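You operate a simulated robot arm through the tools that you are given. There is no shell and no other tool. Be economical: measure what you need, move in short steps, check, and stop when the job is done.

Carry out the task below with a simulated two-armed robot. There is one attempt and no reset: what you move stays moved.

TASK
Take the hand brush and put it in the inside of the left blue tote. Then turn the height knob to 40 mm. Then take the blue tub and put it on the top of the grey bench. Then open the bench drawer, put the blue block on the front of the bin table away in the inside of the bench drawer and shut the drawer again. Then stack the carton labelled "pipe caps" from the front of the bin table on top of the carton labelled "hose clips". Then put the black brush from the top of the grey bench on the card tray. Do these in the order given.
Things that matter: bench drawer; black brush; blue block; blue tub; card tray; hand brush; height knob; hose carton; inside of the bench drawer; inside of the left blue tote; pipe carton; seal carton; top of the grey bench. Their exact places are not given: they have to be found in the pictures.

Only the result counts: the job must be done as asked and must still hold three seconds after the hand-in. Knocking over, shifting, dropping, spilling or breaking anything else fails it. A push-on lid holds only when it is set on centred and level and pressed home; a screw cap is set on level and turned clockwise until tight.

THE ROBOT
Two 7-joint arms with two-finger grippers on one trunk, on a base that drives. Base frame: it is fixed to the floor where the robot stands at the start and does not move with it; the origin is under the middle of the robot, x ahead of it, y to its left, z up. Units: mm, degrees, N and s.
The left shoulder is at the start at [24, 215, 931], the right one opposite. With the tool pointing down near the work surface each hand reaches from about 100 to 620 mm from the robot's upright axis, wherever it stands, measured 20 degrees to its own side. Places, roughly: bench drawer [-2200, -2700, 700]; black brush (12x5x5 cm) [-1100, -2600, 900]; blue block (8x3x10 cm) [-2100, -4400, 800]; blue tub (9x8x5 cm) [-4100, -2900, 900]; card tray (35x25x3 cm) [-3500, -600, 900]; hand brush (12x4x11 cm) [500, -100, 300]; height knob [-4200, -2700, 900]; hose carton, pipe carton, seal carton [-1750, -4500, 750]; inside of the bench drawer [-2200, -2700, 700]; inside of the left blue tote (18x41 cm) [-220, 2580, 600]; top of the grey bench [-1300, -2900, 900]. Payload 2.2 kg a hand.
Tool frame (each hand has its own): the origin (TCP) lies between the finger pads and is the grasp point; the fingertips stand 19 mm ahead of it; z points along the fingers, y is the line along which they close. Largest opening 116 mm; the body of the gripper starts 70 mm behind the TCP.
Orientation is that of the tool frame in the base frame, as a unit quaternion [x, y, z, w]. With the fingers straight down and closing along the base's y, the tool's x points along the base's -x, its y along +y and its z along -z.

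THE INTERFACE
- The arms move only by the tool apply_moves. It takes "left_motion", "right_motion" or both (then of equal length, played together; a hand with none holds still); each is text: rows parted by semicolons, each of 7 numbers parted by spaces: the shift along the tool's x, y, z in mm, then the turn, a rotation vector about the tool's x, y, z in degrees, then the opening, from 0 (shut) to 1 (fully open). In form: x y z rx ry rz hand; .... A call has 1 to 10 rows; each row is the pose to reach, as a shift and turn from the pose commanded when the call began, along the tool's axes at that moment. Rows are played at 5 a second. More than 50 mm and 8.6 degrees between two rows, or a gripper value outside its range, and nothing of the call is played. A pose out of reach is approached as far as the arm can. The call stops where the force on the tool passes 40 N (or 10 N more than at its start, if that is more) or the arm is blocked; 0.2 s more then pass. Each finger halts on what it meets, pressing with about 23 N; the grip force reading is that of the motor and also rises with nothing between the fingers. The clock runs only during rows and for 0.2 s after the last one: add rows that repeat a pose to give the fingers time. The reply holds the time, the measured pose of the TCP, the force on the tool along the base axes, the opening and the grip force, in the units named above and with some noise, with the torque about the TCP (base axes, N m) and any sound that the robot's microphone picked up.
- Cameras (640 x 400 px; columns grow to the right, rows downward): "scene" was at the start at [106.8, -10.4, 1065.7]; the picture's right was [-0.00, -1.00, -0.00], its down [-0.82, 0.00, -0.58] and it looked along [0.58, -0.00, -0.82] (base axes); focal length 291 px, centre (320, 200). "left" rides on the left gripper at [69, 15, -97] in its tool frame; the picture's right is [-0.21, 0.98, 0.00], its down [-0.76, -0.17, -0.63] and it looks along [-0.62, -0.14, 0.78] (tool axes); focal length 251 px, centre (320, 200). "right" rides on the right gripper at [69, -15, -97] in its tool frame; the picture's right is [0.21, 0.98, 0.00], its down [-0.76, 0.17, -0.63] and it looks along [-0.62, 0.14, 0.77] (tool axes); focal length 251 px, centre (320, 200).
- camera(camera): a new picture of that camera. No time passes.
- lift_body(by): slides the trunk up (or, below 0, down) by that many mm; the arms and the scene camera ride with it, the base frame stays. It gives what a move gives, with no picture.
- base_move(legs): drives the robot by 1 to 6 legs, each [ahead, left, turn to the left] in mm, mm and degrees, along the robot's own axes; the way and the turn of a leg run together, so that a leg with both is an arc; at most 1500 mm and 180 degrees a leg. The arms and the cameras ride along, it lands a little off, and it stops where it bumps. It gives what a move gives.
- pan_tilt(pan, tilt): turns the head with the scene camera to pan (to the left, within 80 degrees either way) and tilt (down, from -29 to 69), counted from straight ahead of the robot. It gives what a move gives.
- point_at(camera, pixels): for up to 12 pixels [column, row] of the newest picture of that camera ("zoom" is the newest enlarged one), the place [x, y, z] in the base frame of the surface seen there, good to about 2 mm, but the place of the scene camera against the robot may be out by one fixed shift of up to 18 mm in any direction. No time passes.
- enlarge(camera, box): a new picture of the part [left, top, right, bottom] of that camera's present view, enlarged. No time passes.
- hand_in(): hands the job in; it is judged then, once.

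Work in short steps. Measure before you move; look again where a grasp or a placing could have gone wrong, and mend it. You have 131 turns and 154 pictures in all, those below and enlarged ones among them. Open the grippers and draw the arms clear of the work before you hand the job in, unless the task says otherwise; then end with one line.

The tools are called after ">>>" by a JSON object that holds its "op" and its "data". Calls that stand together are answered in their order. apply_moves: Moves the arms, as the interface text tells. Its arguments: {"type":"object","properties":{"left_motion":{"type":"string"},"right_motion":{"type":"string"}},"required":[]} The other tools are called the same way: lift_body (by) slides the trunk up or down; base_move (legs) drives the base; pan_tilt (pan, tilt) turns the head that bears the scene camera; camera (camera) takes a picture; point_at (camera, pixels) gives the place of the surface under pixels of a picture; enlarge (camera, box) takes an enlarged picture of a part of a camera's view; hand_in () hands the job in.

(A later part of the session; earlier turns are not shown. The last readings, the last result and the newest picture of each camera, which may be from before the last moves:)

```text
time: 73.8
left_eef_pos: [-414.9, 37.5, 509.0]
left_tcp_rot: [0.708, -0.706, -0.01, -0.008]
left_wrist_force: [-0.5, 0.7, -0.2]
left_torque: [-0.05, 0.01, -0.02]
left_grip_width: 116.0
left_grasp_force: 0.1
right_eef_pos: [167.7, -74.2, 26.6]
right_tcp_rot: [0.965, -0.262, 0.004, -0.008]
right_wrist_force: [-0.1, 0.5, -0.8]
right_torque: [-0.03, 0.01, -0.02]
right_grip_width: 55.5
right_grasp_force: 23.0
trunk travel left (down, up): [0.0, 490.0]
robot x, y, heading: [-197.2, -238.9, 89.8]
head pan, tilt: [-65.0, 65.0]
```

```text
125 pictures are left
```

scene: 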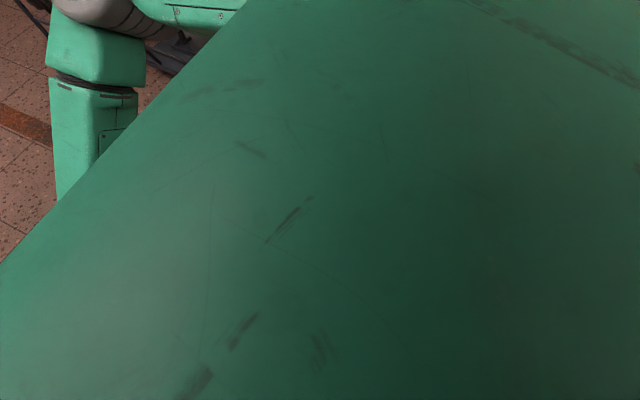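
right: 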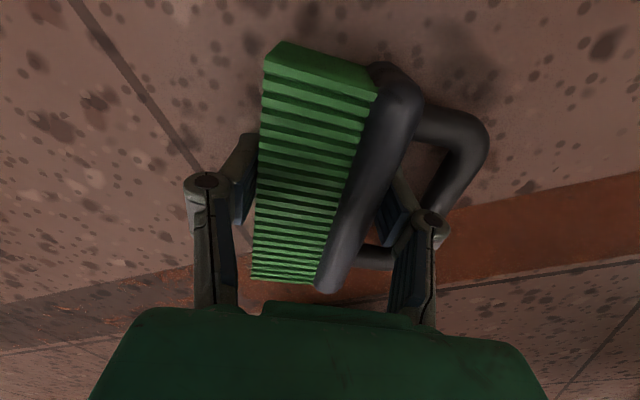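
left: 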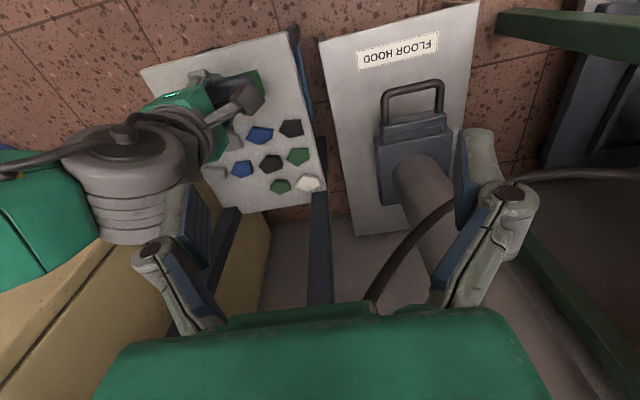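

Firm grip at 55.5 mm. I lift straight up gently.

>>> {"op": "apply_moves", "data": {"right_motion": "0 0 -20 0 0 0 0; 0 0 -50 0 0 0 0; 0 0 -85 0 0 0 0; 0 0 -120 0 0 0 0; 0 0 -155 0 0 0 0; 0 0 -190 0 0 0 0; 0 0 -225 0 0 0 0; 0 0 -260 0 0 0 0; 0 0 -295 0 0 0 0; 0 0 -330 0 0 0 0"}}

>>> {"op": "lift_body", "data": {"by": 300}}

>>> {"op": "camera", "data": {"camera": "right"}}

```text
time: 76.0
left_eef_pos: [-414.4, 37.0, 509.1]
left_tcp_rot: [0.707, -0.707, -0.008, -0.009]
left_wrist_force: [0.4, -1.2, -0.7]
left_torque: [-0.01, -0.02, -0.02]
left_grip_width: 116.1
left_grasp_force: 0.2
right_eef_pos: [163.9, -78.9, 358.0]
right_tcp_rot: [0.965, -0.263, 0.004, -0.009]
right_wrist_force: [-0.9, -0.1, -1.7]
right_torque: [0.01, -0.03, -0.01]
right_grip_width: 55.6
right_grasp_force: 22.5
trunk travel left (down, up): [0.0, 490.0]
robot x, y, heading: [-199.3, -237.0, 90.1]
head pan, tilt: [-65.0, 65.0]
```

```text
time: 79.0
left_eef_pos: [-414.7, 37.9, 809.1]
left_tcp_rot: [0.709, -0.706, -0.01, -0.008]
left_wrist_force: [1.3, 0.0, -0.8]
left_torque: [0.03, 0.03, 0.05]
left_grip_width: 116.2
left_grasp_force: 0.0
right_eef_pos: [165.3, -75.7, 656.8]
right_tcp_rot: [0.965, -0.263, 0.003, -0.009]
right_wrist_force: [0.6, 0.6, -2.1]
right_torque: [0.03, -0.03, -0.03]
right_grip_width: 55.6
right_grasp_force: 22.9
trunk travel left (down, up): [-300.0, 190.0]
robot x, y, heading: [-198.9, -240.8, 89.7]
head pan, tilt: [-65.0, 65.0]
```

```text
124 pictures are left
```

right: 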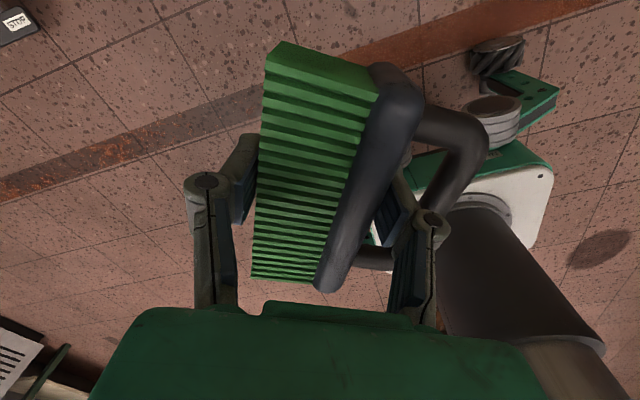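

Brush held well. I bring it to the front of the robot and turn the tool to the neutral orientation.

>>> {"op": "apply_moves", "data": {"right_motion": "-15 -4 -15 0 0 6 0; -48 -12 -30 0 0 12 0; -82 -21 -45 0 0 18 0; -116 -30 -60 0 0 24 0; -150 -39 -75 0 0 30 0; -184 -48 -90 0 0 36 0; -218 -57 -105 0 0 42 0; -252 -66 -120 0 0 48 0; -286 -75 -135 0 0 54 0; -321 -85 -150 0 0 59.7 0"}}

>>> {"op": "base_move", "data": {"legs": [[700, 0, 0]]}}

```text
time: 81.2
left_eef_pos: [-415.9, 37.7, 808.9]
left_tcp_rot: [0.708, -0.706, -0.008, -0.009]
left_wrist_force: [0.4, 0.0, 0.1]
left_torque: [-0.03, 0.02, -0.02]
left_grip_width: 116.0
left_grasp_force: 0.0
right_eef_pos: [-70.3, 156.4, 805.7]
right_tcp_rot: [-0.698, 0.716, -0.001, 0.001]
right_wrist_force: [-0.5, 0.2, -2.3]
right_torque: [-0.04, -0.02, 0.03]
right_grip_width: 55.4
right_grasp_force: 23.1
trunk travel left (down, up): [-300.0, 190.0]
robot x, y, heading: [-197.8, -240.8, 89.7]
head pan, tilt: [-65.0, 65.0]
```

```text
time: 85.0
left_eef_pos: [-415.0, 745.2, 808.7]
left_tcp_rot: [0.708, -0.706, -0.009, -0.008]
left_wrist_force: [0.2, -0.2, -0.2]
left_torque: [-0.02, -0.01, 0.0]
left_grip_width: 116.0
left_grasp_force: 0.1
right_eef_pos: [-70.0, 867.2, 810.3]
right_tcp_rot: [-0.7, 0.714, 0.005, 0.002]
right_wrist_force: [0.3, 0.8, -1.1]
right_torque: [-0.01, -0.04, 0.02]
right_grip_width: 55.3
right_grasp_force: 23.1
trunk travel left (down, up): [-300.0, 190.0]
robot x, y, heading: [-194.4, 466.6, 89.7]
head pan, tilt: [-65.0, 65.0]
```

Still held. I continue: left 150 and ahead to about y=1900, then look.

>>> {"op": "base_move", "data": {"legs": [[700, 150, 0], [720, 0, 0]]}}

>>> {"op": "pan_tilt", "data": {"pan": 0, "tilt": 45}}

>>> {"op": "camera", "data": {"camera": "scene"}}

```text
time: 92.5
left_eef_pos: [-555.1, 2157.7, 808.6]
left_tcp_rot: [-0.707, 0.707, 0.01, 0.011]
left_wrist_force: [0.1, -0.5, 0.5]
left_torque: [0.02, -0.01, 0.0]
left_grip_width: 115.8
left_grasp_force: 0.1
right_eef_pos: [-211.0, 2278.7, 812.4]
right_tcp_rot: [-0.696, 0.718, 0.009, 0.002]
right_wrist_force: [-0.3, 0.2, -1.0]
right_torque: [0.0, -0.03, 0.0]
right_grip_width: 55.1
right_grasp_force: 23.3
trunk travel left (down, up): [-300.0, 190.0]
robot x, y, heading: [-339.2, 1880.4, 89.6]
head pan, tilt: [-65.0, 65.0]
```

```text
time: 93.8
left_eef_pos: [-555.8, 2153.9, 809.9]
left_tcp_rot: [-0.706, 0.708, 0.011, 0.01]
left_wrist_force: [-0.2, -0.2, 0.9]
left_torque: [0.01, 0.0, -0.01]
left_grip_width: 115.7
left_grasp_force: 0.0
right_eef_pos: [-211.2, 2276.7, 814.0]
right_tcp_rot: [-0.696, 0.718, 0.011, 0.002]
right_wrist_force: [0.0, -0.4, -1.7]
right_torque: [0.01, -0.07, 0.02]
right_grip_width: 55.3
right_grasp_force: 23.0
trunk travel left (down, up): [-300.0, 190.0]
robot x, y, heading: [-340.1, 1883.4, 89.7]
head pan, tilt: [0.0, 45.0]
```

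```text
123 pictures are left
```

scene: 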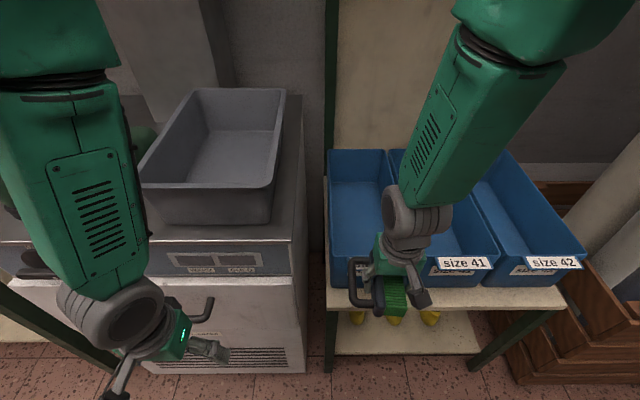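

The left tote shows at (360,200). I measure its rim and floor.

>>> {"op": "point_at", "data": {"camera": "scene", "pixels": [[332, 160], [388, 160], [328, 215], [350, 152], [360, 190], [360, 225], [348, 185], [335, 262], [450, 258], [390, 190], [330, 300]]}}

>>> {"op": "camera", "data": {"camera": "right"}}

```text
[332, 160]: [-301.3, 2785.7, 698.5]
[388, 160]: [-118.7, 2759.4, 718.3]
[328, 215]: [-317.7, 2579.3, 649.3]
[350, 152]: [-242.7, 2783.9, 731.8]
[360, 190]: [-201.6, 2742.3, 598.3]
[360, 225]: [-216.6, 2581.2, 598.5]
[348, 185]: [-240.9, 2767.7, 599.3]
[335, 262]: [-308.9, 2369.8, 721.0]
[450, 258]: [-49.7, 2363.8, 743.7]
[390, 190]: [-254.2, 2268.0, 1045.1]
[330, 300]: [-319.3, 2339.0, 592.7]
```

```text
122 pictures are left
```

right: 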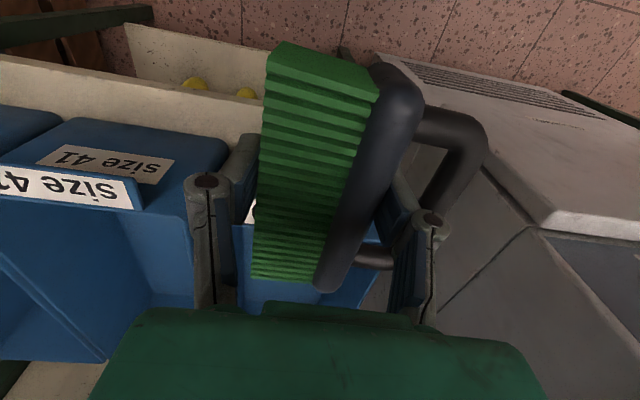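

Tote floor z≈598, rim ≈740, x from -308 to -122. I pull the left hand back a little and drive 115 mm ahead.

>>> {"op": "apply_moves", "data": {"left_motion": "40 0 0 0 0 0 1; 80 0 0 0 0 0 1; 110 0 0 0 0 0 1"}}

>>> {"op": "base_move", "data": {"legs": [[115, 0, 0]]}}

```text
time: 94.6
left_eef_pos: [-533.0, 2092.5, 762.0]
left_tcp_rot: [0.708, -0.706, -0.009, -0.01]
left_wrist_force: [-0.4, -0.1, 0.1]
left_torque: [-0.04, 0.01, 0.04]
left_grip_width: 115.8
left_grasp_force: 0.1
left hand out of reach, approached as far as the arm can: row 1, 2, 3
right_eef_pos: [-210.1, 2276.0, 814.8]
right_tcp_rot: [-0.696, 0.718, 0.01, 0.002]
right_wrist_force: [-0.4, 0.1, -1.6]
right_torque: [0.02, -0.03, 0.0]
right_grip_width: 55.2
right_grasp_force: 23.1
trunk travel left (down, up): [-300.0, 190.0]
robot x, y, heading: [-339.6, 1883.0, 89.6]
head pan, tilt: [0.0, 45.0]
```

```text
time: 95.8
left_eef_pos: [-532.1, 2209.3, 762.3]
left_tcp_rot: [0.707, -0.707, -0.01, -0.01]
left_wrist_force: [-0.4, 0.1, -0.3]
left_torque: [0.0, 0.0, -0.04]
left_grip_width: 115.9
left_grasp_force: 0.0
right_eef_pos: [-211.8, 2392.1, 814.8]
right_tcp_rot: [-0.695, 0.719, 0.012, 0.003]
right_wrist_force: [0.2, 0.3, -1.2]
right_torque: [-0.04, -0.05, -0.02]
right_grip_width: 55.6
right_grasp_force: 22.4
trunk travel left (down, up): [-300.0, 190.0]
robot x, y, heading: [-338.4, 1991.8, 89.5]
head pan, tilt: [0.0, 45.0]
```

Now I move the hand 168 mm forward over the tote and look before lowering.

>>> {"op": "apply_moves", "data": {"right_motion": "-42 0 0 0 0 0 0; -84 0 0 0 0 0 0; -126 0 0 0 0 0 0; -168 0 0 0 0 0 0; -168 0 40 0 0 0 0; -168 0 40 0 0 0 0"}}

>>> {"op": "camera", "data": {"camera": "right"}}

>>> {"op": "camera", "data": {"camera": "scene"}}

```text
time: 97.2
left_eef_pos: [-531.0, 2205.4, 762.4]
left_tcp_rot: [0.709, -0.706, -0.01, -0.012]
left_wrist_force: [0.0, -0.6, -0.6]
left_torque: [-0.01, -0.02, -0.01]
left_grip_width: 116.0
left_grasp_force: 0.2
right_eef_pos: [-206.7, 2558.9, 778.5]
right_tcp_rot: [-0.695, 0.719, 0.013, 0.004]
right_wrist_force: [-0.6, -0.4, -1.2]
right_torque: [0.0, -0.05, -0.08]
right_grip_width: 55.1
right_grasp_force: 22.7
trunk travel left (down, up): [-300.0, 190.0]
robot x, y, heading: [-338.5, 1996.0, 89.6]
head pan, tilt: [0.0, 45.0]
```

```text
121 pictures are left
```

right: 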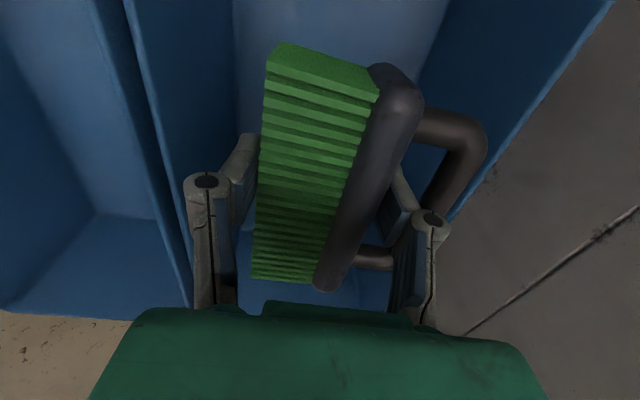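

```text
120 pictures are left
```

scene: 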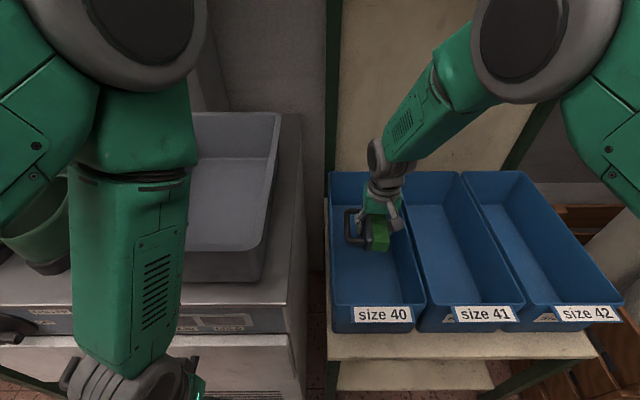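

I verify the tote wall positions with the right camera.

>>> {"op": "point_at", "data": {"camera": "right", "pixels": [[165, 150], [180, 220], [560, 75], [480, 180], [235, 130], [290, 290], [60, 310]]}}

```text
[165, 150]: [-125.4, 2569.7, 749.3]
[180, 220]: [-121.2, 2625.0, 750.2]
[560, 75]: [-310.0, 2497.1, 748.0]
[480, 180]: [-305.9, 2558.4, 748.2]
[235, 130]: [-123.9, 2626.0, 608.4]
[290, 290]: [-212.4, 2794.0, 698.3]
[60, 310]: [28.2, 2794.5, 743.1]
```

Interior is x -305 to -125, so I'm centred. I lower 145 mm and release.

>>> {"op": "apply_moves", "data": {"right_motion": "0 2 30 0 0 0 0; 0 2 65 0 0 0 0; 0 2 100 0 0 0 0; 0 2 125 0 0 0 0; 0 2 145 0 0 0 0; 0 2 145 0 0 0 0"}}

>>> {"op": "camera", "data": {"camera": "right"}}

```text
time: 98.6
left_eef_pos: [-531.6, 2206.5, 761.9]
left_tcp_rot: [0.708, -0.706, -0.011, -0.012]
left_wrist_force: [0.4, 0.0, 0.6]
left_torque: [0.0, 0.0, 0.04]
left_grip_width: 116.1
left_grasp_force: 0.1
right_eef_pos: [-210.8, 2563.4, 635.4]
right_tcp_rot: [-0.696, 0.718, 0.013, 0.003]
right_wrist_force: [1.1, 0.4, -1.5]
right_torque: [-0.05, -0.05, -0.01]
right_grip_width: 55.5
right_grasp_force: 22.8
trunk travel left (down, up): [-300.0, 190.0]
robot x, y, heading: [-336.5, 1995.4, 89.4]
head pan, tilt: [0.0, 45.0]
```

```text
119 pictures are left
```

right: 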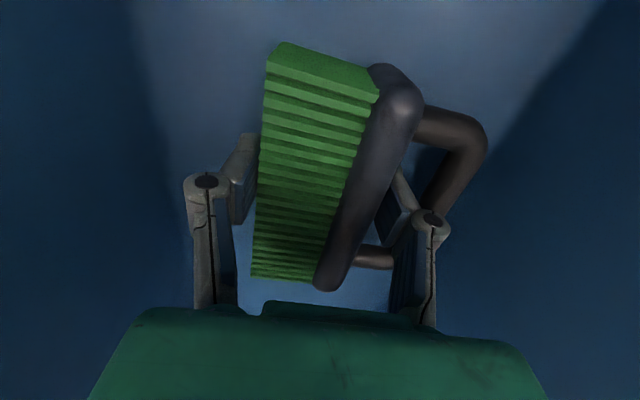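

Just above the floor with no contact yet; I go a few mm lower, then open to 0.62 and draw up.

>>> {"op": "apply_moves", "data": {"right_motion": "0 0 4 0 0 0 0; 0 0 7 0 0 0 0; 0 0 7 0 0 0 0.62; 0 0 7 0 0 0 0.62; 0 0 -20 0 0 0 0.62; 0 0 -60 0 0 0 0.62; 0 0 -100 0 0 0 0.62; 0 0 -140 0 0 0 0.62; 0 0 -180 0 0 0 0.62; 0 0 -180 0 0 0 0.62"}}

>>> {"op": "camera", "data": {"camera": "right"}}

```text
time: 100.8
left_eef_pos: [-531.5, 2206.5, 761.9]
left_tcp_rot: [0.708, -0.706, -0.011, -0.012]
left_wrist_force: [-0.1, -0.4, 0.1]
left_torque: [-0.02, -0.01, 0.01]
left_grip_width: 115.8
left_grasp_force: 0.0
right_eef_pos: [-208.0, 2558.2, 813.2]
right_tcp_rot: [-0.695, 0.719, 0.012, 0.003]
right_wrist_force: [0.3, -0.2, -0.6]
right_torque: [0.01, 0.01, 0.0]
right_grip_width: 72.1
right_grasp_force: 0.0
trunk travel left (down, up): [-300.0, 190.0]
robot x, y, heading: [-339.3, 1995.3, 89.9]
head pan, tilt: [0.0, 45.0]
```

```text
118 pictures are left
```

right: 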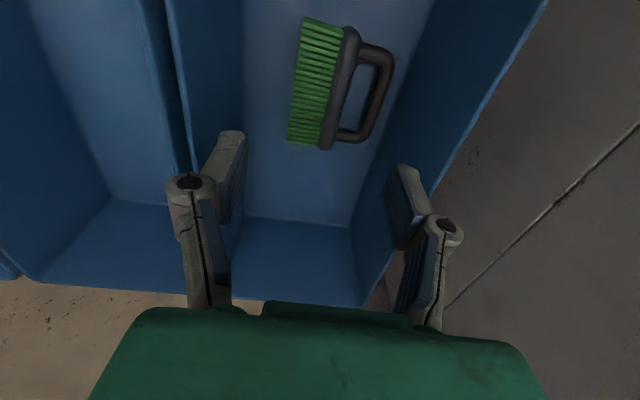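

The brush lies in the left tote. I withdraw the hand, back off, turn toward -x and look around for the way to the knob.

>>> {"op": "apply_moves", "data": {"right_motion": "45 0 -10 0 0 0 0.62; 90 0 -20 0 0 0 0.62; 135 0 -20 0 0 0 0.62; 180 0 -20 0 0 0 0.62; 220 0 -20 0 0 0 0.62; 250 0 -20 0 0 0 1"}}

>>> {"op": "base_move", "data": {"legs": [[-600, 0, 0], [0, 0, 110]]}}

>>> {"op": "pan_tilt", "data": {"pan": 0, "tilt": 20}}

>>> {"op": "camera", "data": {"camera": "scene"}}

>>> {"op": "pan_tilt", "data": {"pan": 60, "tilt": 20}}

>>> {"op": "camera", "data": {"camera": "scene"}}

```text
time: 102.2
left_eef_pos: [-532.6, 2206.0, 761.7]
left_tcp_rot: [0.708, -0.706, -0.011, -0.012]
left_wrist_force: [-0.3, 0.6, 0.6]
left_torque: [-0.04, 0.03, -0.04]
left_grip_width: 116.0
left_grasp_force: 0.1
right_eef_pos: [-212.0, 2303.2, 823.0]
right_tcp_rot: [-0.683, 0.73, 0.007, -0.013]
right_wrist_force: [0.6, -0.3, 0.1]
right_torque: [0.02, 0.0, 0.02]
right_grip_width: 116.1
right_grasp_force: 0.0
trunk travel left (down, up): [-300.0, 190.0]
robot x, y, heading: [-338.2, 1994.5, 89.7]
head pan, tilt: [0.0, 45.0]
```

```text
time: 110.2
left_eef_pos: [-474.3, 1139.3, 762.6]
left_tcp_rot: [0.985, 0.174, -0.015, 0.001]
left_wrist_force: [-0.2, -0.8, -0.1]
left_torque: [0.0, -0.02, -0.01]
left_grip_width: 115.7
left_grasp_force: 0.1
right_eef_pos: [-678.8, 1399.9, 832.9]
right_tcp_rot: [0.99, 0.14, -0.004, 0.023]
right_wrist_force: [-0.2, -0.3, 0.3]
right_torque: [-0.04, -0.01, 0.01]
right_grip_width: 116.0
right_grasp_force: 0.0
trunk travel left (down, up): [-300.0, 190.0]
robot x, y, heading: [-341.1, 1391.4, -160.4]
head pan, tilt: [0.0, 45.0]
```

```text
time: 111.1
left_eef_pos: [-472.0, 1140.4, 762.4]
left_tcp_rot: [0.984, 0.175, -0.017, 0.001]
left_wrist_force: [0.2, 0.6, 0.3]
left_torque: [0.0, -0.06, -0.03]
left_grip_width: 115.8
left_grasp_force: 0.0
right_eef_pos: [-677.3, 1400.2, 832.7]
right_tcp_rot: [0.99, 0.138, -0.002, 0.026]
right_wrist_force: [0.6, -0.5, -0.2]
right_torque: [0.02, 0.0, -0.02]
right_grip_width: 116.0
right_grasp_force: 0.1
trunk travel left (down, up): [-300.0, 190.0]
robot x, y, heading: [-344.1, 1393.6, -160.4]
head pan, tilt: [0.0, 20.0]
```

```text
117 pictures are left
```

scene: 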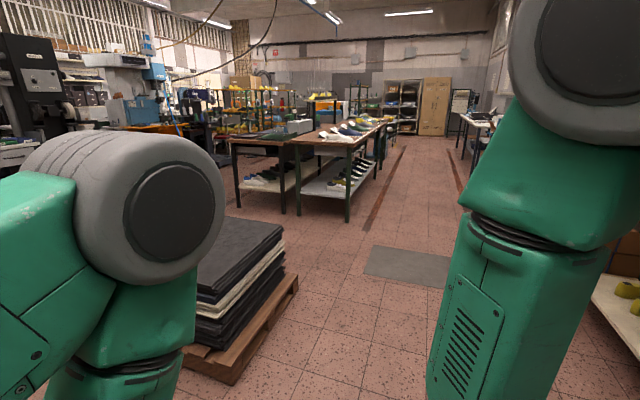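

```text
time: 112.4
left_eef_pos: [-472.4, 1139.9, 763.1]
left_tcp_rot: [0.984, 0.176, -0.016, 0.002]
left_wrist_force: [0.5, -0.8, 0.9]
left_torque: [0.01, -0.03, -0.01]
left_grip_width: 115.7
left_grasp_force: 0.1
right_eef_pos: [-677.9, 1399.3, 835.3]
right_tcp_rot: [0.99, 0.138, -0.003, 0.026]
right_wrist_force: [0.4, 0.3, 0.8]
right_torque: [-0.01, -0.02, -0.05]
right_grip_width: 115.9
right_grasp_force: 0.1
trunk travel left (down, up): [-300.0, 190.0]
robot x, y, heading: [-343.0, 1394.2, -160.6]
head pan, tilt: [60.0, 20.0]
```

```text
116 pictures are left
```

scene: 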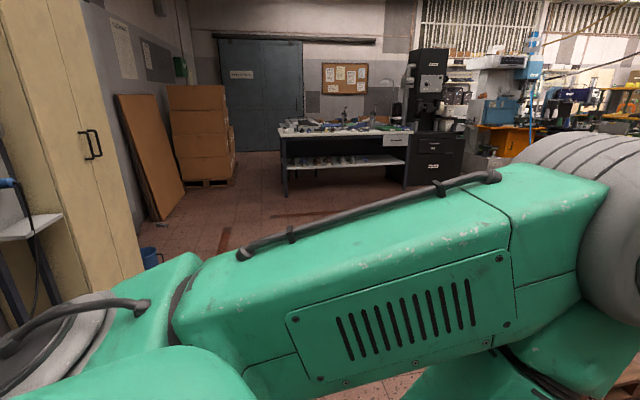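

I measure obstacle positions for the route from this view.

>>> {"op": "point_at", "data": {"camera": "scene", "pixels": [[285, 195], [403, 185], [395, 141], [430, 150], [455, 165], [500, 140], [410, 60], [490, 105], [535, 110], [600, 110]]}}

>>> {"op": "pan_tilt", "data": {"pan": 28, "tilt": 18}}

>>> {"op": "camera", "data": {"camera": "scene"}}

```text
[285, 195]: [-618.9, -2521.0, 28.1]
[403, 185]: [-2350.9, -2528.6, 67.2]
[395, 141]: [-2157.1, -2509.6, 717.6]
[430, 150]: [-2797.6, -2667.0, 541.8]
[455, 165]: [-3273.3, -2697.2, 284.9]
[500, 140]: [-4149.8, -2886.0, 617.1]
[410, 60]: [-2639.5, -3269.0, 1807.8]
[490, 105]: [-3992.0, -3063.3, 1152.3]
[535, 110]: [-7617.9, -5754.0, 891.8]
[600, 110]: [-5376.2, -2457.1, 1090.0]
```

```text
time: 113.4
left_eef_pos: [-471.6, 1139.7, 763.3]
left_tcp_rot: [0.984, 0.175, -0.016, 0.001]
left_wrist_force: [0.8, 0.1, 0.0]
left_torque: [0.01, -0.03, 0.02]
left_grip_width: 116.1
left_grasp_force: 0.0
right_eef_pos: [-678.1, 1400.2, 832.8]
right_tcp_rot: [0.99, 0.138, -0.003, 0.027]
right_wrist_force: [-0.2, 0.8, 0.8]
right_torque: [0.01, -0.01, 0.02]
right_grip_width: 115.9
right_grasp_force: 0.0
trunk travel left (down, up): [-300.0, 190.0]
robot x, y, heading: [-341.0, 1393.1, -160.4]
head pan, tilt: [28.0, 18.0]
```

```text
115 pictures are left
```

scene: 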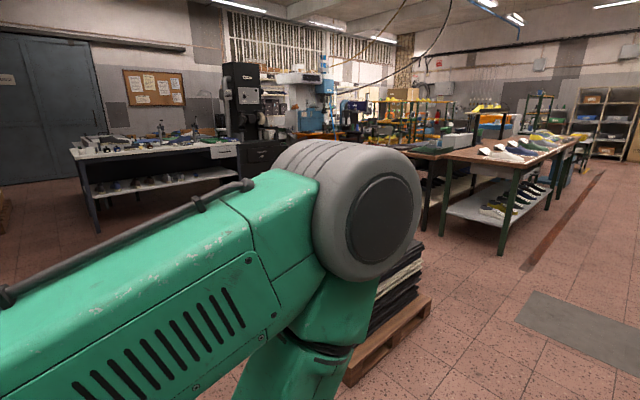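

I measure the pallet and table corners here.

>>> {"op": "point_at", "data": {"camera": "scene", "pixels": [[350, 380], [430, 300], [443, 230], [420, 225], [503, 245], [300, 120], [320, 100], [345, 120], [460, 140], [410, 152], [245, 160], [390, 110]]}}

>>> {"op": "enlarge", "data": {"camera": "scene", "box": [220, 60, 480, 220]}}

```text
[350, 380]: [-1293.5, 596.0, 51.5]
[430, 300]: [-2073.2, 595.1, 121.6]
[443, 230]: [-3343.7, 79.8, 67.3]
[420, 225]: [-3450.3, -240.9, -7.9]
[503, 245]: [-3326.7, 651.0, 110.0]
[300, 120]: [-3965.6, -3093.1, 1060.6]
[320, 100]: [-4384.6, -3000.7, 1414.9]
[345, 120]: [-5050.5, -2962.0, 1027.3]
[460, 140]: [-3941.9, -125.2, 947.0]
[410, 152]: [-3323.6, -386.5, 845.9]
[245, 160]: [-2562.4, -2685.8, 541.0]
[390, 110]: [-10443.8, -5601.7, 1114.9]
```

```text
2.46 times, centred on (350, 140) of scene
```

zoom: 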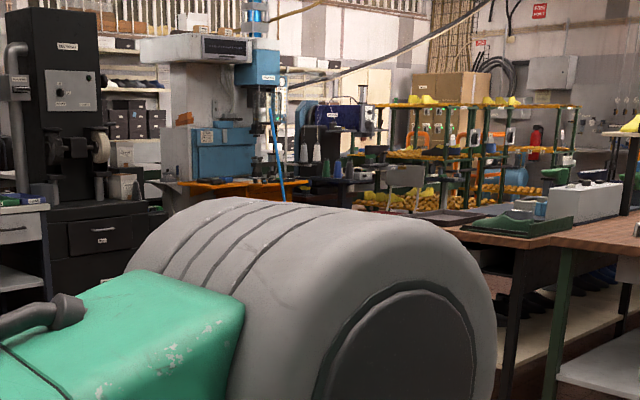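

Pallet is at x -2073..-1290, y≤596; table with the tray ends near x=-3330. I drive down x≈-340 to y≈-1500, then west along that lane.

>>> {"op": "base_move", "data": {"legs": [[0, 0, 70.4], [1450, 0, 0], [1450, 0, 0], [0, 0, -90], [1450, 0, 0]]}}

>>> {"op": "pan_tilt", "data": {"pan": 20, "tilt": 18}}

>>> {"op": "camera", "data": {"camera": "scene"}}

```text
time: 141.1
left_eef_pos: [-2001.6, -1708.8, 763.3]
left_tcp_rot: [1.0, 0.009, -0.017, -0.001]
left_wrist_force: [-0.1, -0.9, 0.7]
left_torque: [0.02, -0.05, 0.01]
left_grip_width: 115.8
left_grasp_force: 0.1
right_eef_pos: [-2111.7, -1396.4, 834.5]
right_tcp_rot: [0.999, -0.028, -0.008, 0.026]
right_wrist_force: [0.4, -0.3, -0.7]
right_torque: [-0.01, 0.0, 0.01]
right_grip_width: 115.9
right_grasp_force: 0.0
trunk travel left (down, up): [-300.0, 190.0]
robot x, y, heading: [-1793.9, -1514.2, -179.7]
head pan, tilt: [28.0, 18.0]
```

```text
time: 141.8
left_eef_pos: [-1999.5, -1710.3, 762.9]
left_tcp_rot: [1.0, 0.011, -0.018, -0.001]
left_wrist_force: [0.6, -0.2, 0.9]
left_torque: [0.02, 0.02, 0.01]
left_grip_width: 115.8
left_grasp_force: 0.0
right_eef_pos: [-2109.3, -1395.8, 835.1]
right_tcp_rot: [0.999, -0.03, -0.009, 0.027]
right_wrist_force: [0.5, 0.3, -0.1]
right_torque: [-0.04, 0.01, -0.01]
right_grip_width: 115.9
right_grasp_force: 0.0
trunk travel left (down, up): [-300.0, 190.0]
robot x, y, heading: [-1792.3, -1513.6, -179.6]
head pan, tilt: [20.0, 18.0]
```

```text
113 pictures are left
```

scene: 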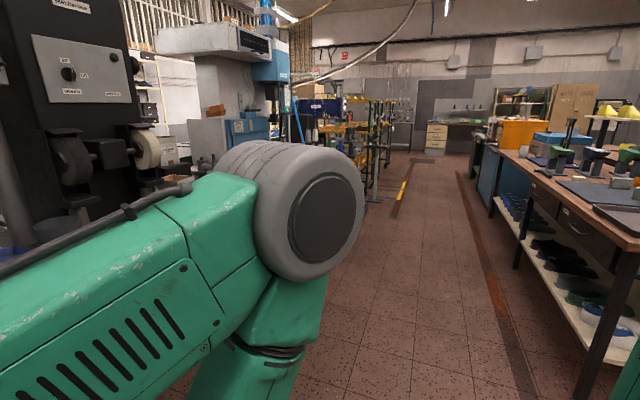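

Lane looks clear. I check lateral clearance to the right-hand table and left machines.

>>> {"op": "point_at", "data": {"camera": "scene", "pixels": [[590, 360], [620, 240], [520, 170], [500, 215], [300, 105], [280, 80], [210, 140], [130, 160], [370, 198], [160, 185], [80, 70]]}}

```text
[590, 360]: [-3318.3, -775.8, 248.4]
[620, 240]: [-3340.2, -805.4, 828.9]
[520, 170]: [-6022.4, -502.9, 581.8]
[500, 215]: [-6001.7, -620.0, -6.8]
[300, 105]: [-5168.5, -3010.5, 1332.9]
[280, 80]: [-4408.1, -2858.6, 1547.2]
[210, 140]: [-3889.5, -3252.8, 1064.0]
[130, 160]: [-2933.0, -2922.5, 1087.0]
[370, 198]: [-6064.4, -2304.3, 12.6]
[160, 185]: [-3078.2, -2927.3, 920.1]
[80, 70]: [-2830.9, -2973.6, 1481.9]
```

Lane spans y -800 to -2500. I drive on to x≈-4090 and turn to face -y.

>>> {"op": "base_move", "data": {"legs": [[1400, 0, 0], [900, 0, 0], [0, 0, 90]]}}

>>> {"op": "pan_tilt", "data": {"pan": 0, "tilt": 25}}

>>> {"op": "camera", "data": {"camera": "scene"}}

```text
time: 156.8
left_eef_pos: [-3887.9, -1744.3, 763.0]
left_tcp_rot: [0.7, 0.714, -0.013, 0.011]
left_wrist_force: [0.5, -0.2, 0.4]
left_torque: [0.02, 0.01, -0.02]
left_grip_width: 115.8
left_grasp_force: 0.1
right_eef_pos: [-4202.0, -1853.4, 836.6]
right_tcp_rot: [0.73, 0.683, 0.013, 0.025]
right_wrist_force: [0.1, 0.1, 0.3]
right_torque: [0.01, 0.01, 0.02]
right_grip_width: 115.9
right_grasp_force: 0.1
trunk travel left (down, up): [-300.0, 190.0]
robot x, y, heading: [-4084.2, -1538.8, -89.7]
head pan, tilt: [20.0, 18.0]
```

```text
time: 157.7
left_eef_pos: [-3888.4, -1744.1, 764.9]
left_tcp_rot: [0.7, 0.714, -0.014, 0.012]
left_wrist_force: [0.3, 0.0, 0.7]
left_torque: [-0.04, -0.01, 0.02]
left_grip_width: 115.8
left_grasp_force: 0.1
right_eef_pos: [-4203.3, -1851.6, 837.2]
right_tcp_rot: [0.73, 0.683, 0.013, 0.027]
right_wrist_force: [0.3, 0.7, -0.7]
right_torque: [0.0, 0.0, -0.02]
right_grip_width: 115.9
right_grasp_force: 0.1
trunk travel left (down, up): [-300.0, 190.0]
robot x, y, heading: [-4085.0, -1538.3, -90.0]
head pan, tilt: [0.0, 25.0]
```

```text
112 pictures are left
```

scene: 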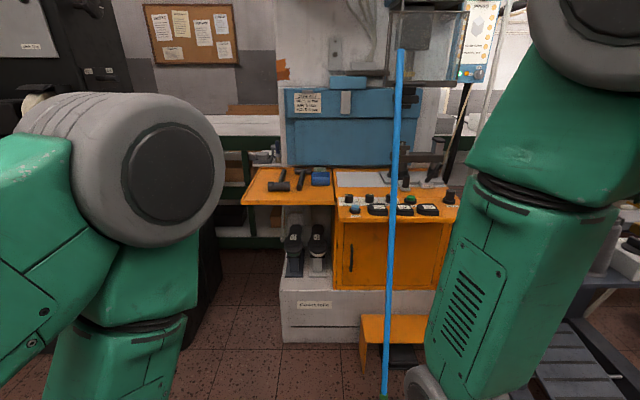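

The orange panel with knobs at (390,205), and the blue tub near (320,178). I enlarge and measure both.

>>> {"op": "enlarge", "data": {"camera": "scene", "box": [230, 150, 470, 300]}}

>>> {"op": "enlarge", "data": {"camera": "scene", "box": [330, 175, 470, 262]}}

>>> {"op": "point_at", "data": {"camera": "zoom", "pixels": [[80, 75], [120, 140], [210, 140], [330, 145], [450, 150], [160, 100], [360, 100], [545, 95], [270, 105], [40, 100], [300, 250]]}}

```text
2.67 times, centred on (350, 225) of scene
```

zoom: 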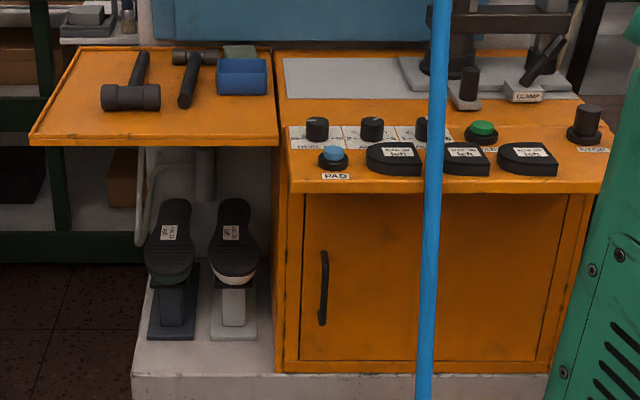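

```text
4.57 times, centred on (400, 218) of scene
```

zoom: 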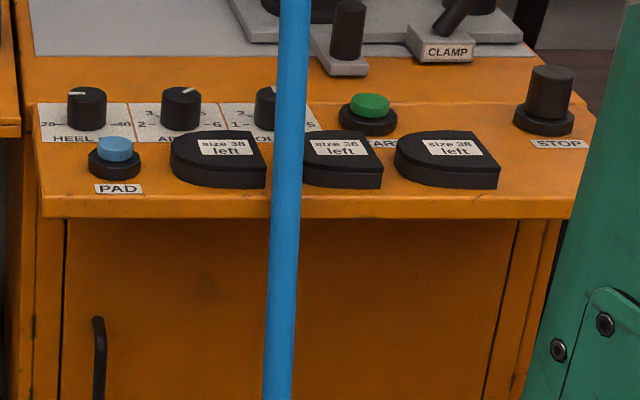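

```text
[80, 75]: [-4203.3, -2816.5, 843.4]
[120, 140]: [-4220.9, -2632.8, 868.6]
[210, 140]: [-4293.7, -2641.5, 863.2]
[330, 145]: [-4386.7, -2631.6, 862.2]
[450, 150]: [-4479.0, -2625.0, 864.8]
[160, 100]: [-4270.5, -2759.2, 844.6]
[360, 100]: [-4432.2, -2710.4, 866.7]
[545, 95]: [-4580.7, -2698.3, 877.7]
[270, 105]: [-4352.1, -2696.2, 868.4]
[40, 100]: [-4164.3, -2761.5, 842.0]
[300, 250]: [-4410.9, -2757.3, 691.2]
```

Height knob may be the left one (HEEL). I locate the hanging blue hose and the tub, then come closer.

>>> {"op": "point_at", "data": {"camera": "scene", "pixels": [[398, 100], [393, 220], [388, 320], [385, 390], [400, 60], [320, 176], [312, 182], [328, 182], [320, 170], [280, 187], [300, 180], [365, 340]]}}

>>> {"op": "base_move", "data": {"legs": [[450, 0, 0]]}}

>>> {"op": "pan_tilt", "data": {"pan": -5, "tilt": 40}}

>>> {"op": "camera", "data": {"camera": "scene"}}

```text
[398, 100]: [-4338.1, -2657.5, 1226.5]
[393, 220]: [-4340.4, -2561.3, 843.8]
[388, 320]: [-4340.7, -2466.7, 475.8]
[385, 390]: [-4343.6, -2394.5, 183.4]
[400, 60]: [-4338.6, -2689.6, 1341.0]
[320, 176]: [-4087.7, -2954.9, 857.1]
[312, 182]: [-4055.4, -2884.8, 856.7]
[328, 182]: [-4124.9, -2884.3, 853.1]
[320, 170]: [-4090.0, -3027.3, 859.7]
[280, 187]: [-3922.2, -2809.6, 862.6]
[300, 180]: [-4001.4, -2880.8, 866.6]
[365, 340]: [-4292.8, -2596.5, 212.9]
```

```text
time: 160.4
left_eef_pos: [-3886.7, -2199.5, 763.6]
left_tcp_rot: [0.7, 0.714, -0.015, 0.011]
left_wrist_force: [0.0, -0.2, 0.8]
left_torque: [0.05, -0.01, 0.02]
left_grip_width: 116.0
left_grasp_force: 0.0
right_eef_pos: [-4198.7, -2306.8, 836.5]
right_tcp_rot: [0.729, 0.684, 0.013, 0.027]
right_wrist_force: [-0.1, 0.1, 0.1]
right_torque: [0.02, 0.02, 0.01]
right_grip_width: 116.2
right_grasp_force: 0.1
trunk travel left (down, up): [-300.0, 190.0]
robot x, y, heading: [-4080.7, -1993.3, -89.8]
head pan, tilt: [0.0, 25.0]
```

```text
time: 161.2
left_eef_pos: [-3886.3, -2196.0, 765.0]
left_tcp_rot: [0.699, 0.715, -0.016, 0.01]
left_wrist_force: [0.2, 0.4, 0.0]
left_torque: [0.02, 0.0, 0.02]
left_grip_width: 116.1
left_grasp_force: 0.0
right_eef_pos: [-4200.0, -2304.4, 837.5]
right_tcp_rot: [0.73, 0.683, 0.013, 0.029]
right_wrist_force: [-0.1, 0.1, -0.4]
right_torque: [0.03, -0.01, 0.0]
right_grip_width: 116.1
right_grasp_force: 0.0
trunk travel left (down, up): [-300.0, 190.0]
robot x, y, heading: [-4082.4, -1994.0, -89.8]
head pan, tilt: [-5.0, 40.0]
```

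```text
109 pictures are left
```

scene: 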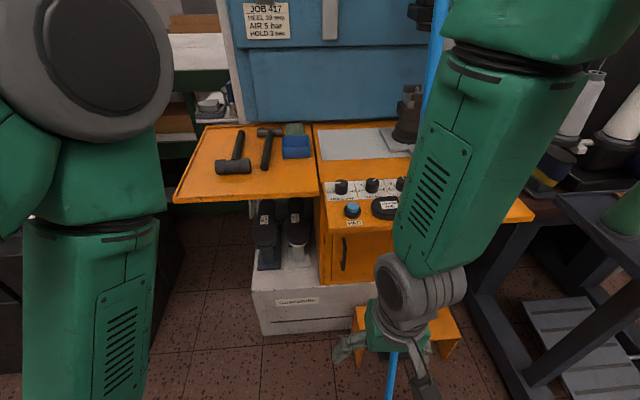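

The panel note reads "JOB 417 HEEL .. mm, AIR, HOLD": the HEEL knob is the height knob. I zoom in on it and measure the pedestal.

>>> {"op": "enlarge", "data": {"camera": "scene", "box": [310, 165, 410, 230]}}

>>> {"op": "enlarge", "data": {"camera": "scene", "box": [240, 0, 300, 45]}}

>>> {"op": "point_at", "data": {"camera": "scene", "pixels": [[341, 182], [338, 200], [350, 199], [352, 208], [385, 205], [265, 330], [360, 320], [355, 345], [178, 198], [296, 140], [296, 152], [285, 145]]}}

```text
6.15 times, centred on (360, 198) of scene
```

zoom: 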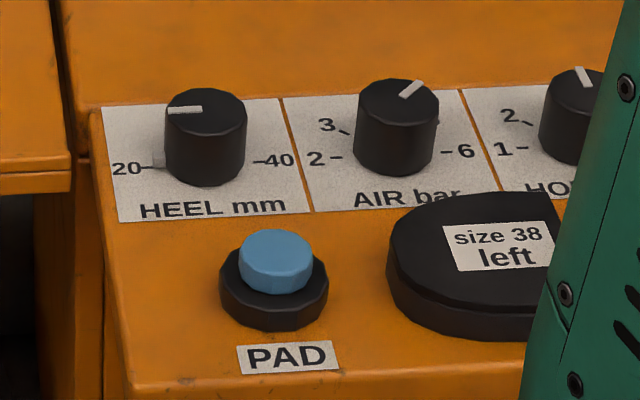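

```text
8.89 times, centred on (270, 22) of scene
```

zoom: 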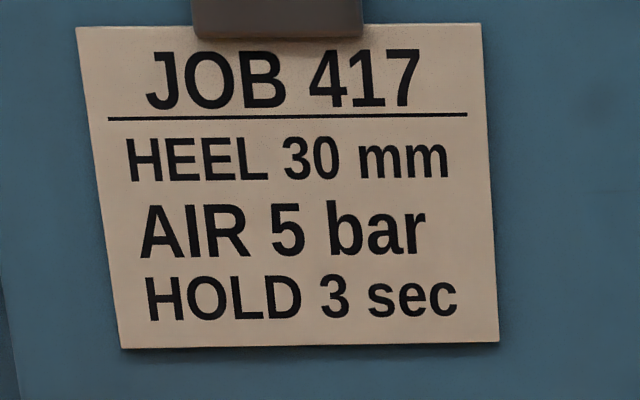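

```text
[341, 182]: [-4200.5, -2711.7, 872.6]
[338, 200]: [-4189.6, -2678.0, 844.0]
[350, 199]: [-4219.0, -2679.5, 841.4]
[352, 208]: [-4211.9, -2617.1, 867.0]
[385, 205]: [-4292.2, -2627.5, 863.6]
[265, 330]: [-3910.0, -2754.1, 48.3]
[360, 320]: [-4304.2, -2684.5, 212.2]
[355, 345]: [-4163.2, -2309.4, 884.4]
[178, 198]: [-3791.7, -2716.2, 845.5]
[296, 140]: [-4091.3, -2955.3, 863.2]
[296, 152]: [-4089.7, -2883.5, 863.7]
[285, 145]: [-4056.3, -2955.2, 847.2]
```

HEEL knob points at 20 (left); 40 is on the right, so half a turn clockwise over 30. I raise the right hand and drive closer, slightly to the left of the hose.

>>> {"op": "apply_moves", "data": {"right_motion": "0 0 -45 0 0 0 0.5; 0 0 -90 0 0 0 0.5; 0 0 -130 0 0 0 0.5"}}

>>> {"op": "base_move", "data": {"legs": [[0, 60, 0], [240, 0, 0]]}}

>>> {"op": "camera", "data": {"camera": "right"}}

>>> {"op": "camera", "data": {"camera": "scene"}}

```text
time: 162.0
left_eef_pos: [-3886.5, -2194.3, 765.0]
left_tcp_rot: [0.699, 0.715, -0.017, 0.012]
left_wrist_force: [0.2, 0.4, -0.4]
left_torque: [0.01, 0.02, 0.0]
left_grip_width: 115.9
left_grasp_force: 0.1
right_eef_pos: [-4207.1, -2299.7, 968.9]
right_tcp_rot: [0.729, 0.683, 0.011, 0.028]
right_wrist_force: [-0.6, 1.4, 0.3]
right_torque: [-0.02, 0.0, 0.0]
right_grip_width: 58.1
right_grasp_force: 0.1
trunk travel left (down, up): [-300.0, 190.0]
robot x, y, heading: [-4079.9, -1996.2, -89.7]
head pan, tilt: [-5.0, 40.0]
```

```text
time: 163.6
left_eef_pos: [-3828.0, -2256.2, 764.4]
left_tcp_rot: [0.691, 0.723, -0.02, 0.004]
left_wrist_force: [-0.1, -0.1, -0.2]
left_torque: [0.08, 0.02, 0.02]
left_grip_width: 116.0
left_grasp_force: 0.0
right_eef_pos: [-4146.4, -2363.5, 968.7]
right_tcp_rot: [0.728, 0.685, 0.01, 0.027]
right_wrist_force: [0.2, -2.2, 0.1]
right_torque: [0.1, -0.05, 0.04]
right_grip_width: 58.3
right_grasp_force: 0.1
trunk travel left (down, up): [-300.0, 190.0]
robot x, y, heading: [-4030.2, -2057.6, -89.3]
head pan, tilt: [-5.0, 40.0]
stopped in leg 2: the robot was blocked; the commanded pose is now the measured one
```

```text
106 pictures are left
```

right: 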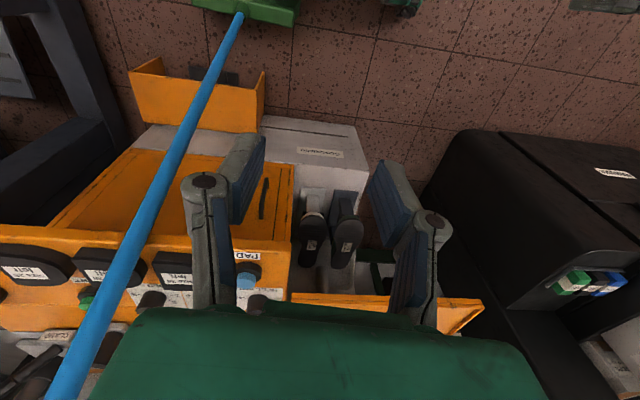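

```text
105 pictures are left
```

scene: 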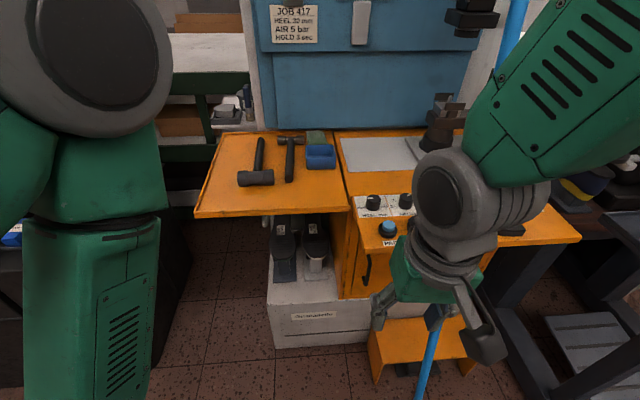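

The base was blocked after 60 mm. I find what's near: black machine on the left, hose bottom, and robot foot.

>>> {"op": "point_at", "data": {"camera": "right", "pixels": [[240, 15], [225, 60], [250, 8], [460, 140], [440, 200], [620, 150], [560, 280], [390, 5], [600, 5], [150, 80], [262, 80]]}}

>>> {"op": "point_at", "data": {"camera": "scene", "pixels": [[420, 385], [430, 340], [170, 260], [180, 330], [10, 240], [5, 340], [375, 375], [475, 365], [400, 368]]}}

>>> {"op": "camera", "data": {"camera": "left"}}

```text
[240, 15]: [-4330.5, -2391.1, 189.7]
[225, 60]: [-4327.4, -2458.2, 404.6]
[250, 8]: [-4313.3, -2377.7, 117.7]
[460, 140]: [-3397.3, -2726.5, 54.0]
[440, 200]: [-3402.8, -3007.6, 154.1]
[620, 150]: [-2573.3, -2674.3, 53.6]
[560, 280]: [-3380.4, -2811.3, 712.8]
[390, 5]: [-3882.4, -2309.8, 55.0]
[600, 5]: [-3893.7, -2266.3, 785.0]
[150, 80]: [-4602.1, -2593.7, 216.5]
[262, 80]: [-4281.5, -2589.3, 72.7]
```

```text
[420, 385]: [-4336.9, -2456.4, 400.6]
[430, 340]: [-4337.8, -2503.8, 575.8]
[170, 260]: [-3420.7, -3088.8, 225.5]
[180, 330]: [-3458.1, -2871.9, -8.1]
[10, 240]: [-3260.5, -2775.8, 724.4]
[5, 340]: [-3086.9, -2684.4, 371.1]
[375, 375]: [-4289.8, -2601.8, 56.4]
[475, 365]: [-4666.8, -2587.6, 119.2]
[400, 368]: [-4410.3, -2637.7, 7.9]
```

```text
104 pictures are left
```

left: 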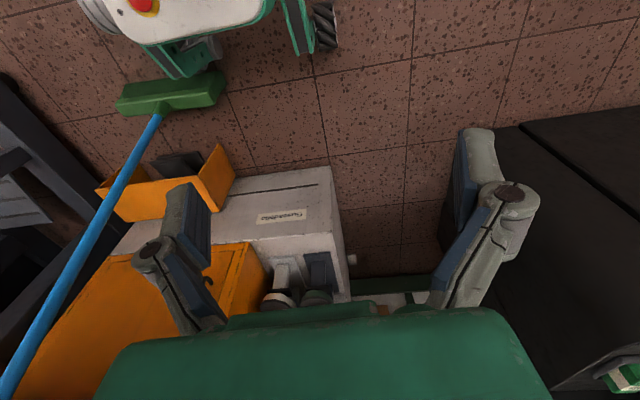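

It's a broom leaning on the machine, its green head on the floor at (170,90) in the left picture, touching my base. I back off a little and measure the head.

>>> {"op": "point_at", "data": {"camera": "left", "pixels": [[120, 108], [222, 92], [215, 72], [125, 88], [170, 105], [322, 30], [305, 50], [160, 70], [195, 50], [280, 10], [270, 185], [345, 290]]}}

>>> {"op": "base_move", "data": {"legs": [[-60, 0, 0]]}}

>>> {"op": "camera", "data": {"camera": "left"}}

```text
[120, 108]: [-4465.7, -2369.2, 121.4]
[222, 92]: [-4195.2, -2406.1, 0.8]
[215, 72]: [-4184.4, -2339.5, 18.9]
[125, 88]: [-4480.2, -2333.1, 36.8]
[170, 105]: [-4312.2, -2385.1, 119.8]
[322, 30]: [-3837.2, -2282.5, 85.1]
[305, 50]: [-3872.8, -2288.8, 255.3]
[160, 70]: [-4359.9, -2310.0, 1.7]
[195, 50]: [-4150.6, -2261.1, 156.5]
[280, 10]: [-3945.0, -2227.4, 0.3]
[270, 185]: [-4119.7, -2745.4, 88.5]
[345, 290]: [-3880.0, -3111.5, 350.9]
```

```text
time: 164.6
left_eef_pos: [-3844.7, -2198.8, 769.1]
left_tcp_rot: [0.693, 0.72, -0.023, 0.012]
left_wrist_force: [-0.9, -0.3, -0.2]
left_torque: [0.03, -0.12, 0.01]
left_grip_width: 116.3
left_grasp_force: 0.0
right_eef_pos: [-4163.1, -2300.4, 970.0]
right_tcp_rot: [0.73, 0.683, 0.013, 0.034]
right_wrist_force: [-0.4, 0.8, -0.4]
right_torque: [-0.01, -0.06, -0.03]
right_grip_width: 58.0
right_grasp_force: 0.0
trunk travel left (down, up): [-300.0, 190.0]
robot x, y, heading: [-4027.8, -2001.3, -89.6]
head pan, tilt: [-5.0, 40.0]
```

```text
103 pictures are left
```

left: 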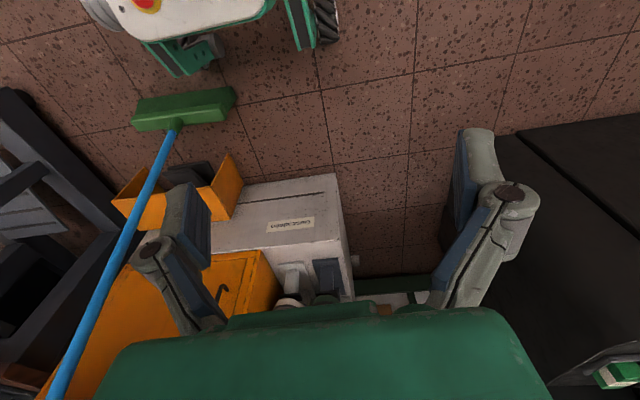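

The broom still stands; its head spans x -4480..-4185, y -2405..-2335. I sidestep left 100 mm to pass it, then drive ahead in small legs.

>>> {"op": "base_move", "data": {"legs": [[0, 100, 0], [120, 0, 0]]}}

>>> {"op": "camera", "data": {"camera": "left"}}

```text
time: 166.5
left_eef_pos: [-3778.1, -2283.9, 771.8]
left_tcp_rot: [0.681, 0.732, -0.024, 0.018]
left_wrist_force: [-2.7, -2.6, 1.3]
left_torque: [0.12, -0.27, -0.03]
left_grip_width: 115.8
left_grasp_force: 0.1
right_eef_pos: [-4097.9, -2375.8, 966.4]
right_tcp_rot: [0.728, 0.684, 0.025, 0.042]
right_wrist_force: [-1.0, -0.1, -1.1]
right_torque: [0.03, -0.14, -0.01]
right_grip_width: 58.1
right_grasp_force: 0.1
trunk travel left (down, up): [-300.0, 190.0]
robot x, y, heading: [-3936.3, -2081.6, -89.3]
head pan, tilt: [-5.0, 40.0]
stopped in leg 2: the robot was blocked; the commanded pose is now the measured one
```

```text
102 pictures are left
```

left: 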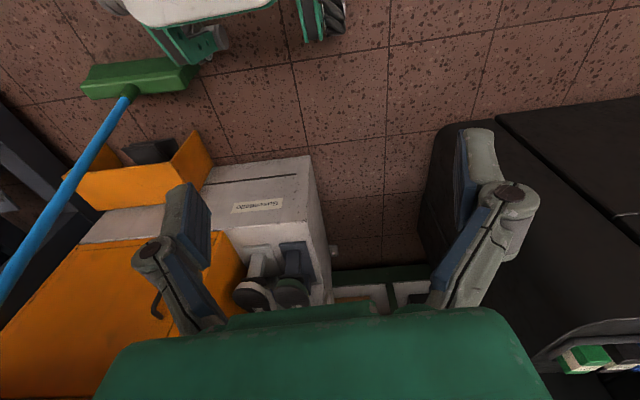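

Blocked again, and the left hand's pose shifted: the left arm may be touching something. I look to the left and right with the head.

>>> {"op": "pan_tilt", "data": {"pan": 60, "tilt": 30}}

>>> {"op": "camera", "data": {"camera": "scene"}}

>>> {"op": "pan_tilt", "data": {"pan": -50, "tilt": 45}}

>>> {"op": "camera", "data": {"camera": "scene"}}

```text
time: 167.8
left_eef_pos: [-3710.2, -2281.4, 759.6]
left_tcp_rot: [0.686, 0.726, -0.045, 0.003]
left_wrist_force: [-0.4, 0.0, 1.1]
left_torque: [0.0, 0.0, 0.02]
left_grip_width: 116.0
left_grasp_force: 0.1
right_eef_pos: [-4014.9, -2375.3, 976.2]
right_tcp_rot: [0.726, 0.688, -0.005, 0.022]
right_wrist_force: [0.8, -0.5, 0.3]
right_torque: [0.08, 0.07, -0.01]
right_grip_width: 58.1
right_grasp_force: 0.0
trunk travel left (down, up): [-300.0, 190.0]
robot x, y, heading: [-3921.5, -2081.9, -89.0]
head pan, tilt: [60.0, 30.0]
```

```text
101 pictures are left
```

scene: 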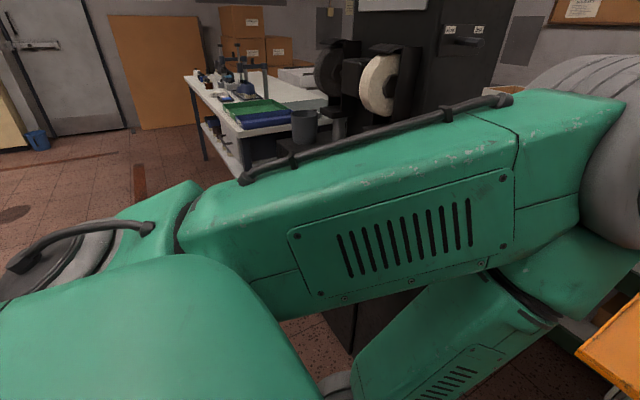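

```text
time: 169.7
left_eef_pos: [-3730.6, -2274.9, 762.6]
left_tcp_rot: [0.675, 0.737, -0.028, 0.004]
left_wrist_force: [0.5, 0.9, -0.6]
left_torque: [-0.09, 0.08, 0.01]
left_grip_width: 116.0
left_grasp_force: 0.1
right_eef_pos: [-4048.9, -2372.9, 974.7]
right_tcp_rot: [0.723, 0.69, 0.005, 0.032]
right_wrist_force: [0.2, -0.5, -0.8]
right_torque: [0.01, -0.05, 0.01]
right_grip_width: 57.8
right_grasp_force: 0.1
trunk travel left (down, up): [-300.0, 190.0]
robot x, y, heading: [-3930.9, -2081.9, -89.4]
head pan, tilt: [-50.0, 45.0]
```

```text
100 pictures are left
```

scene: 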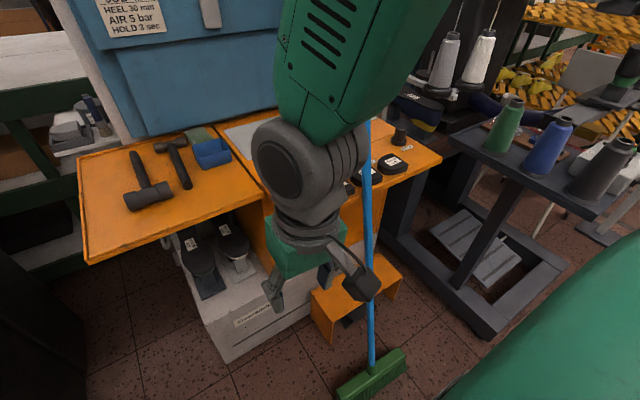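

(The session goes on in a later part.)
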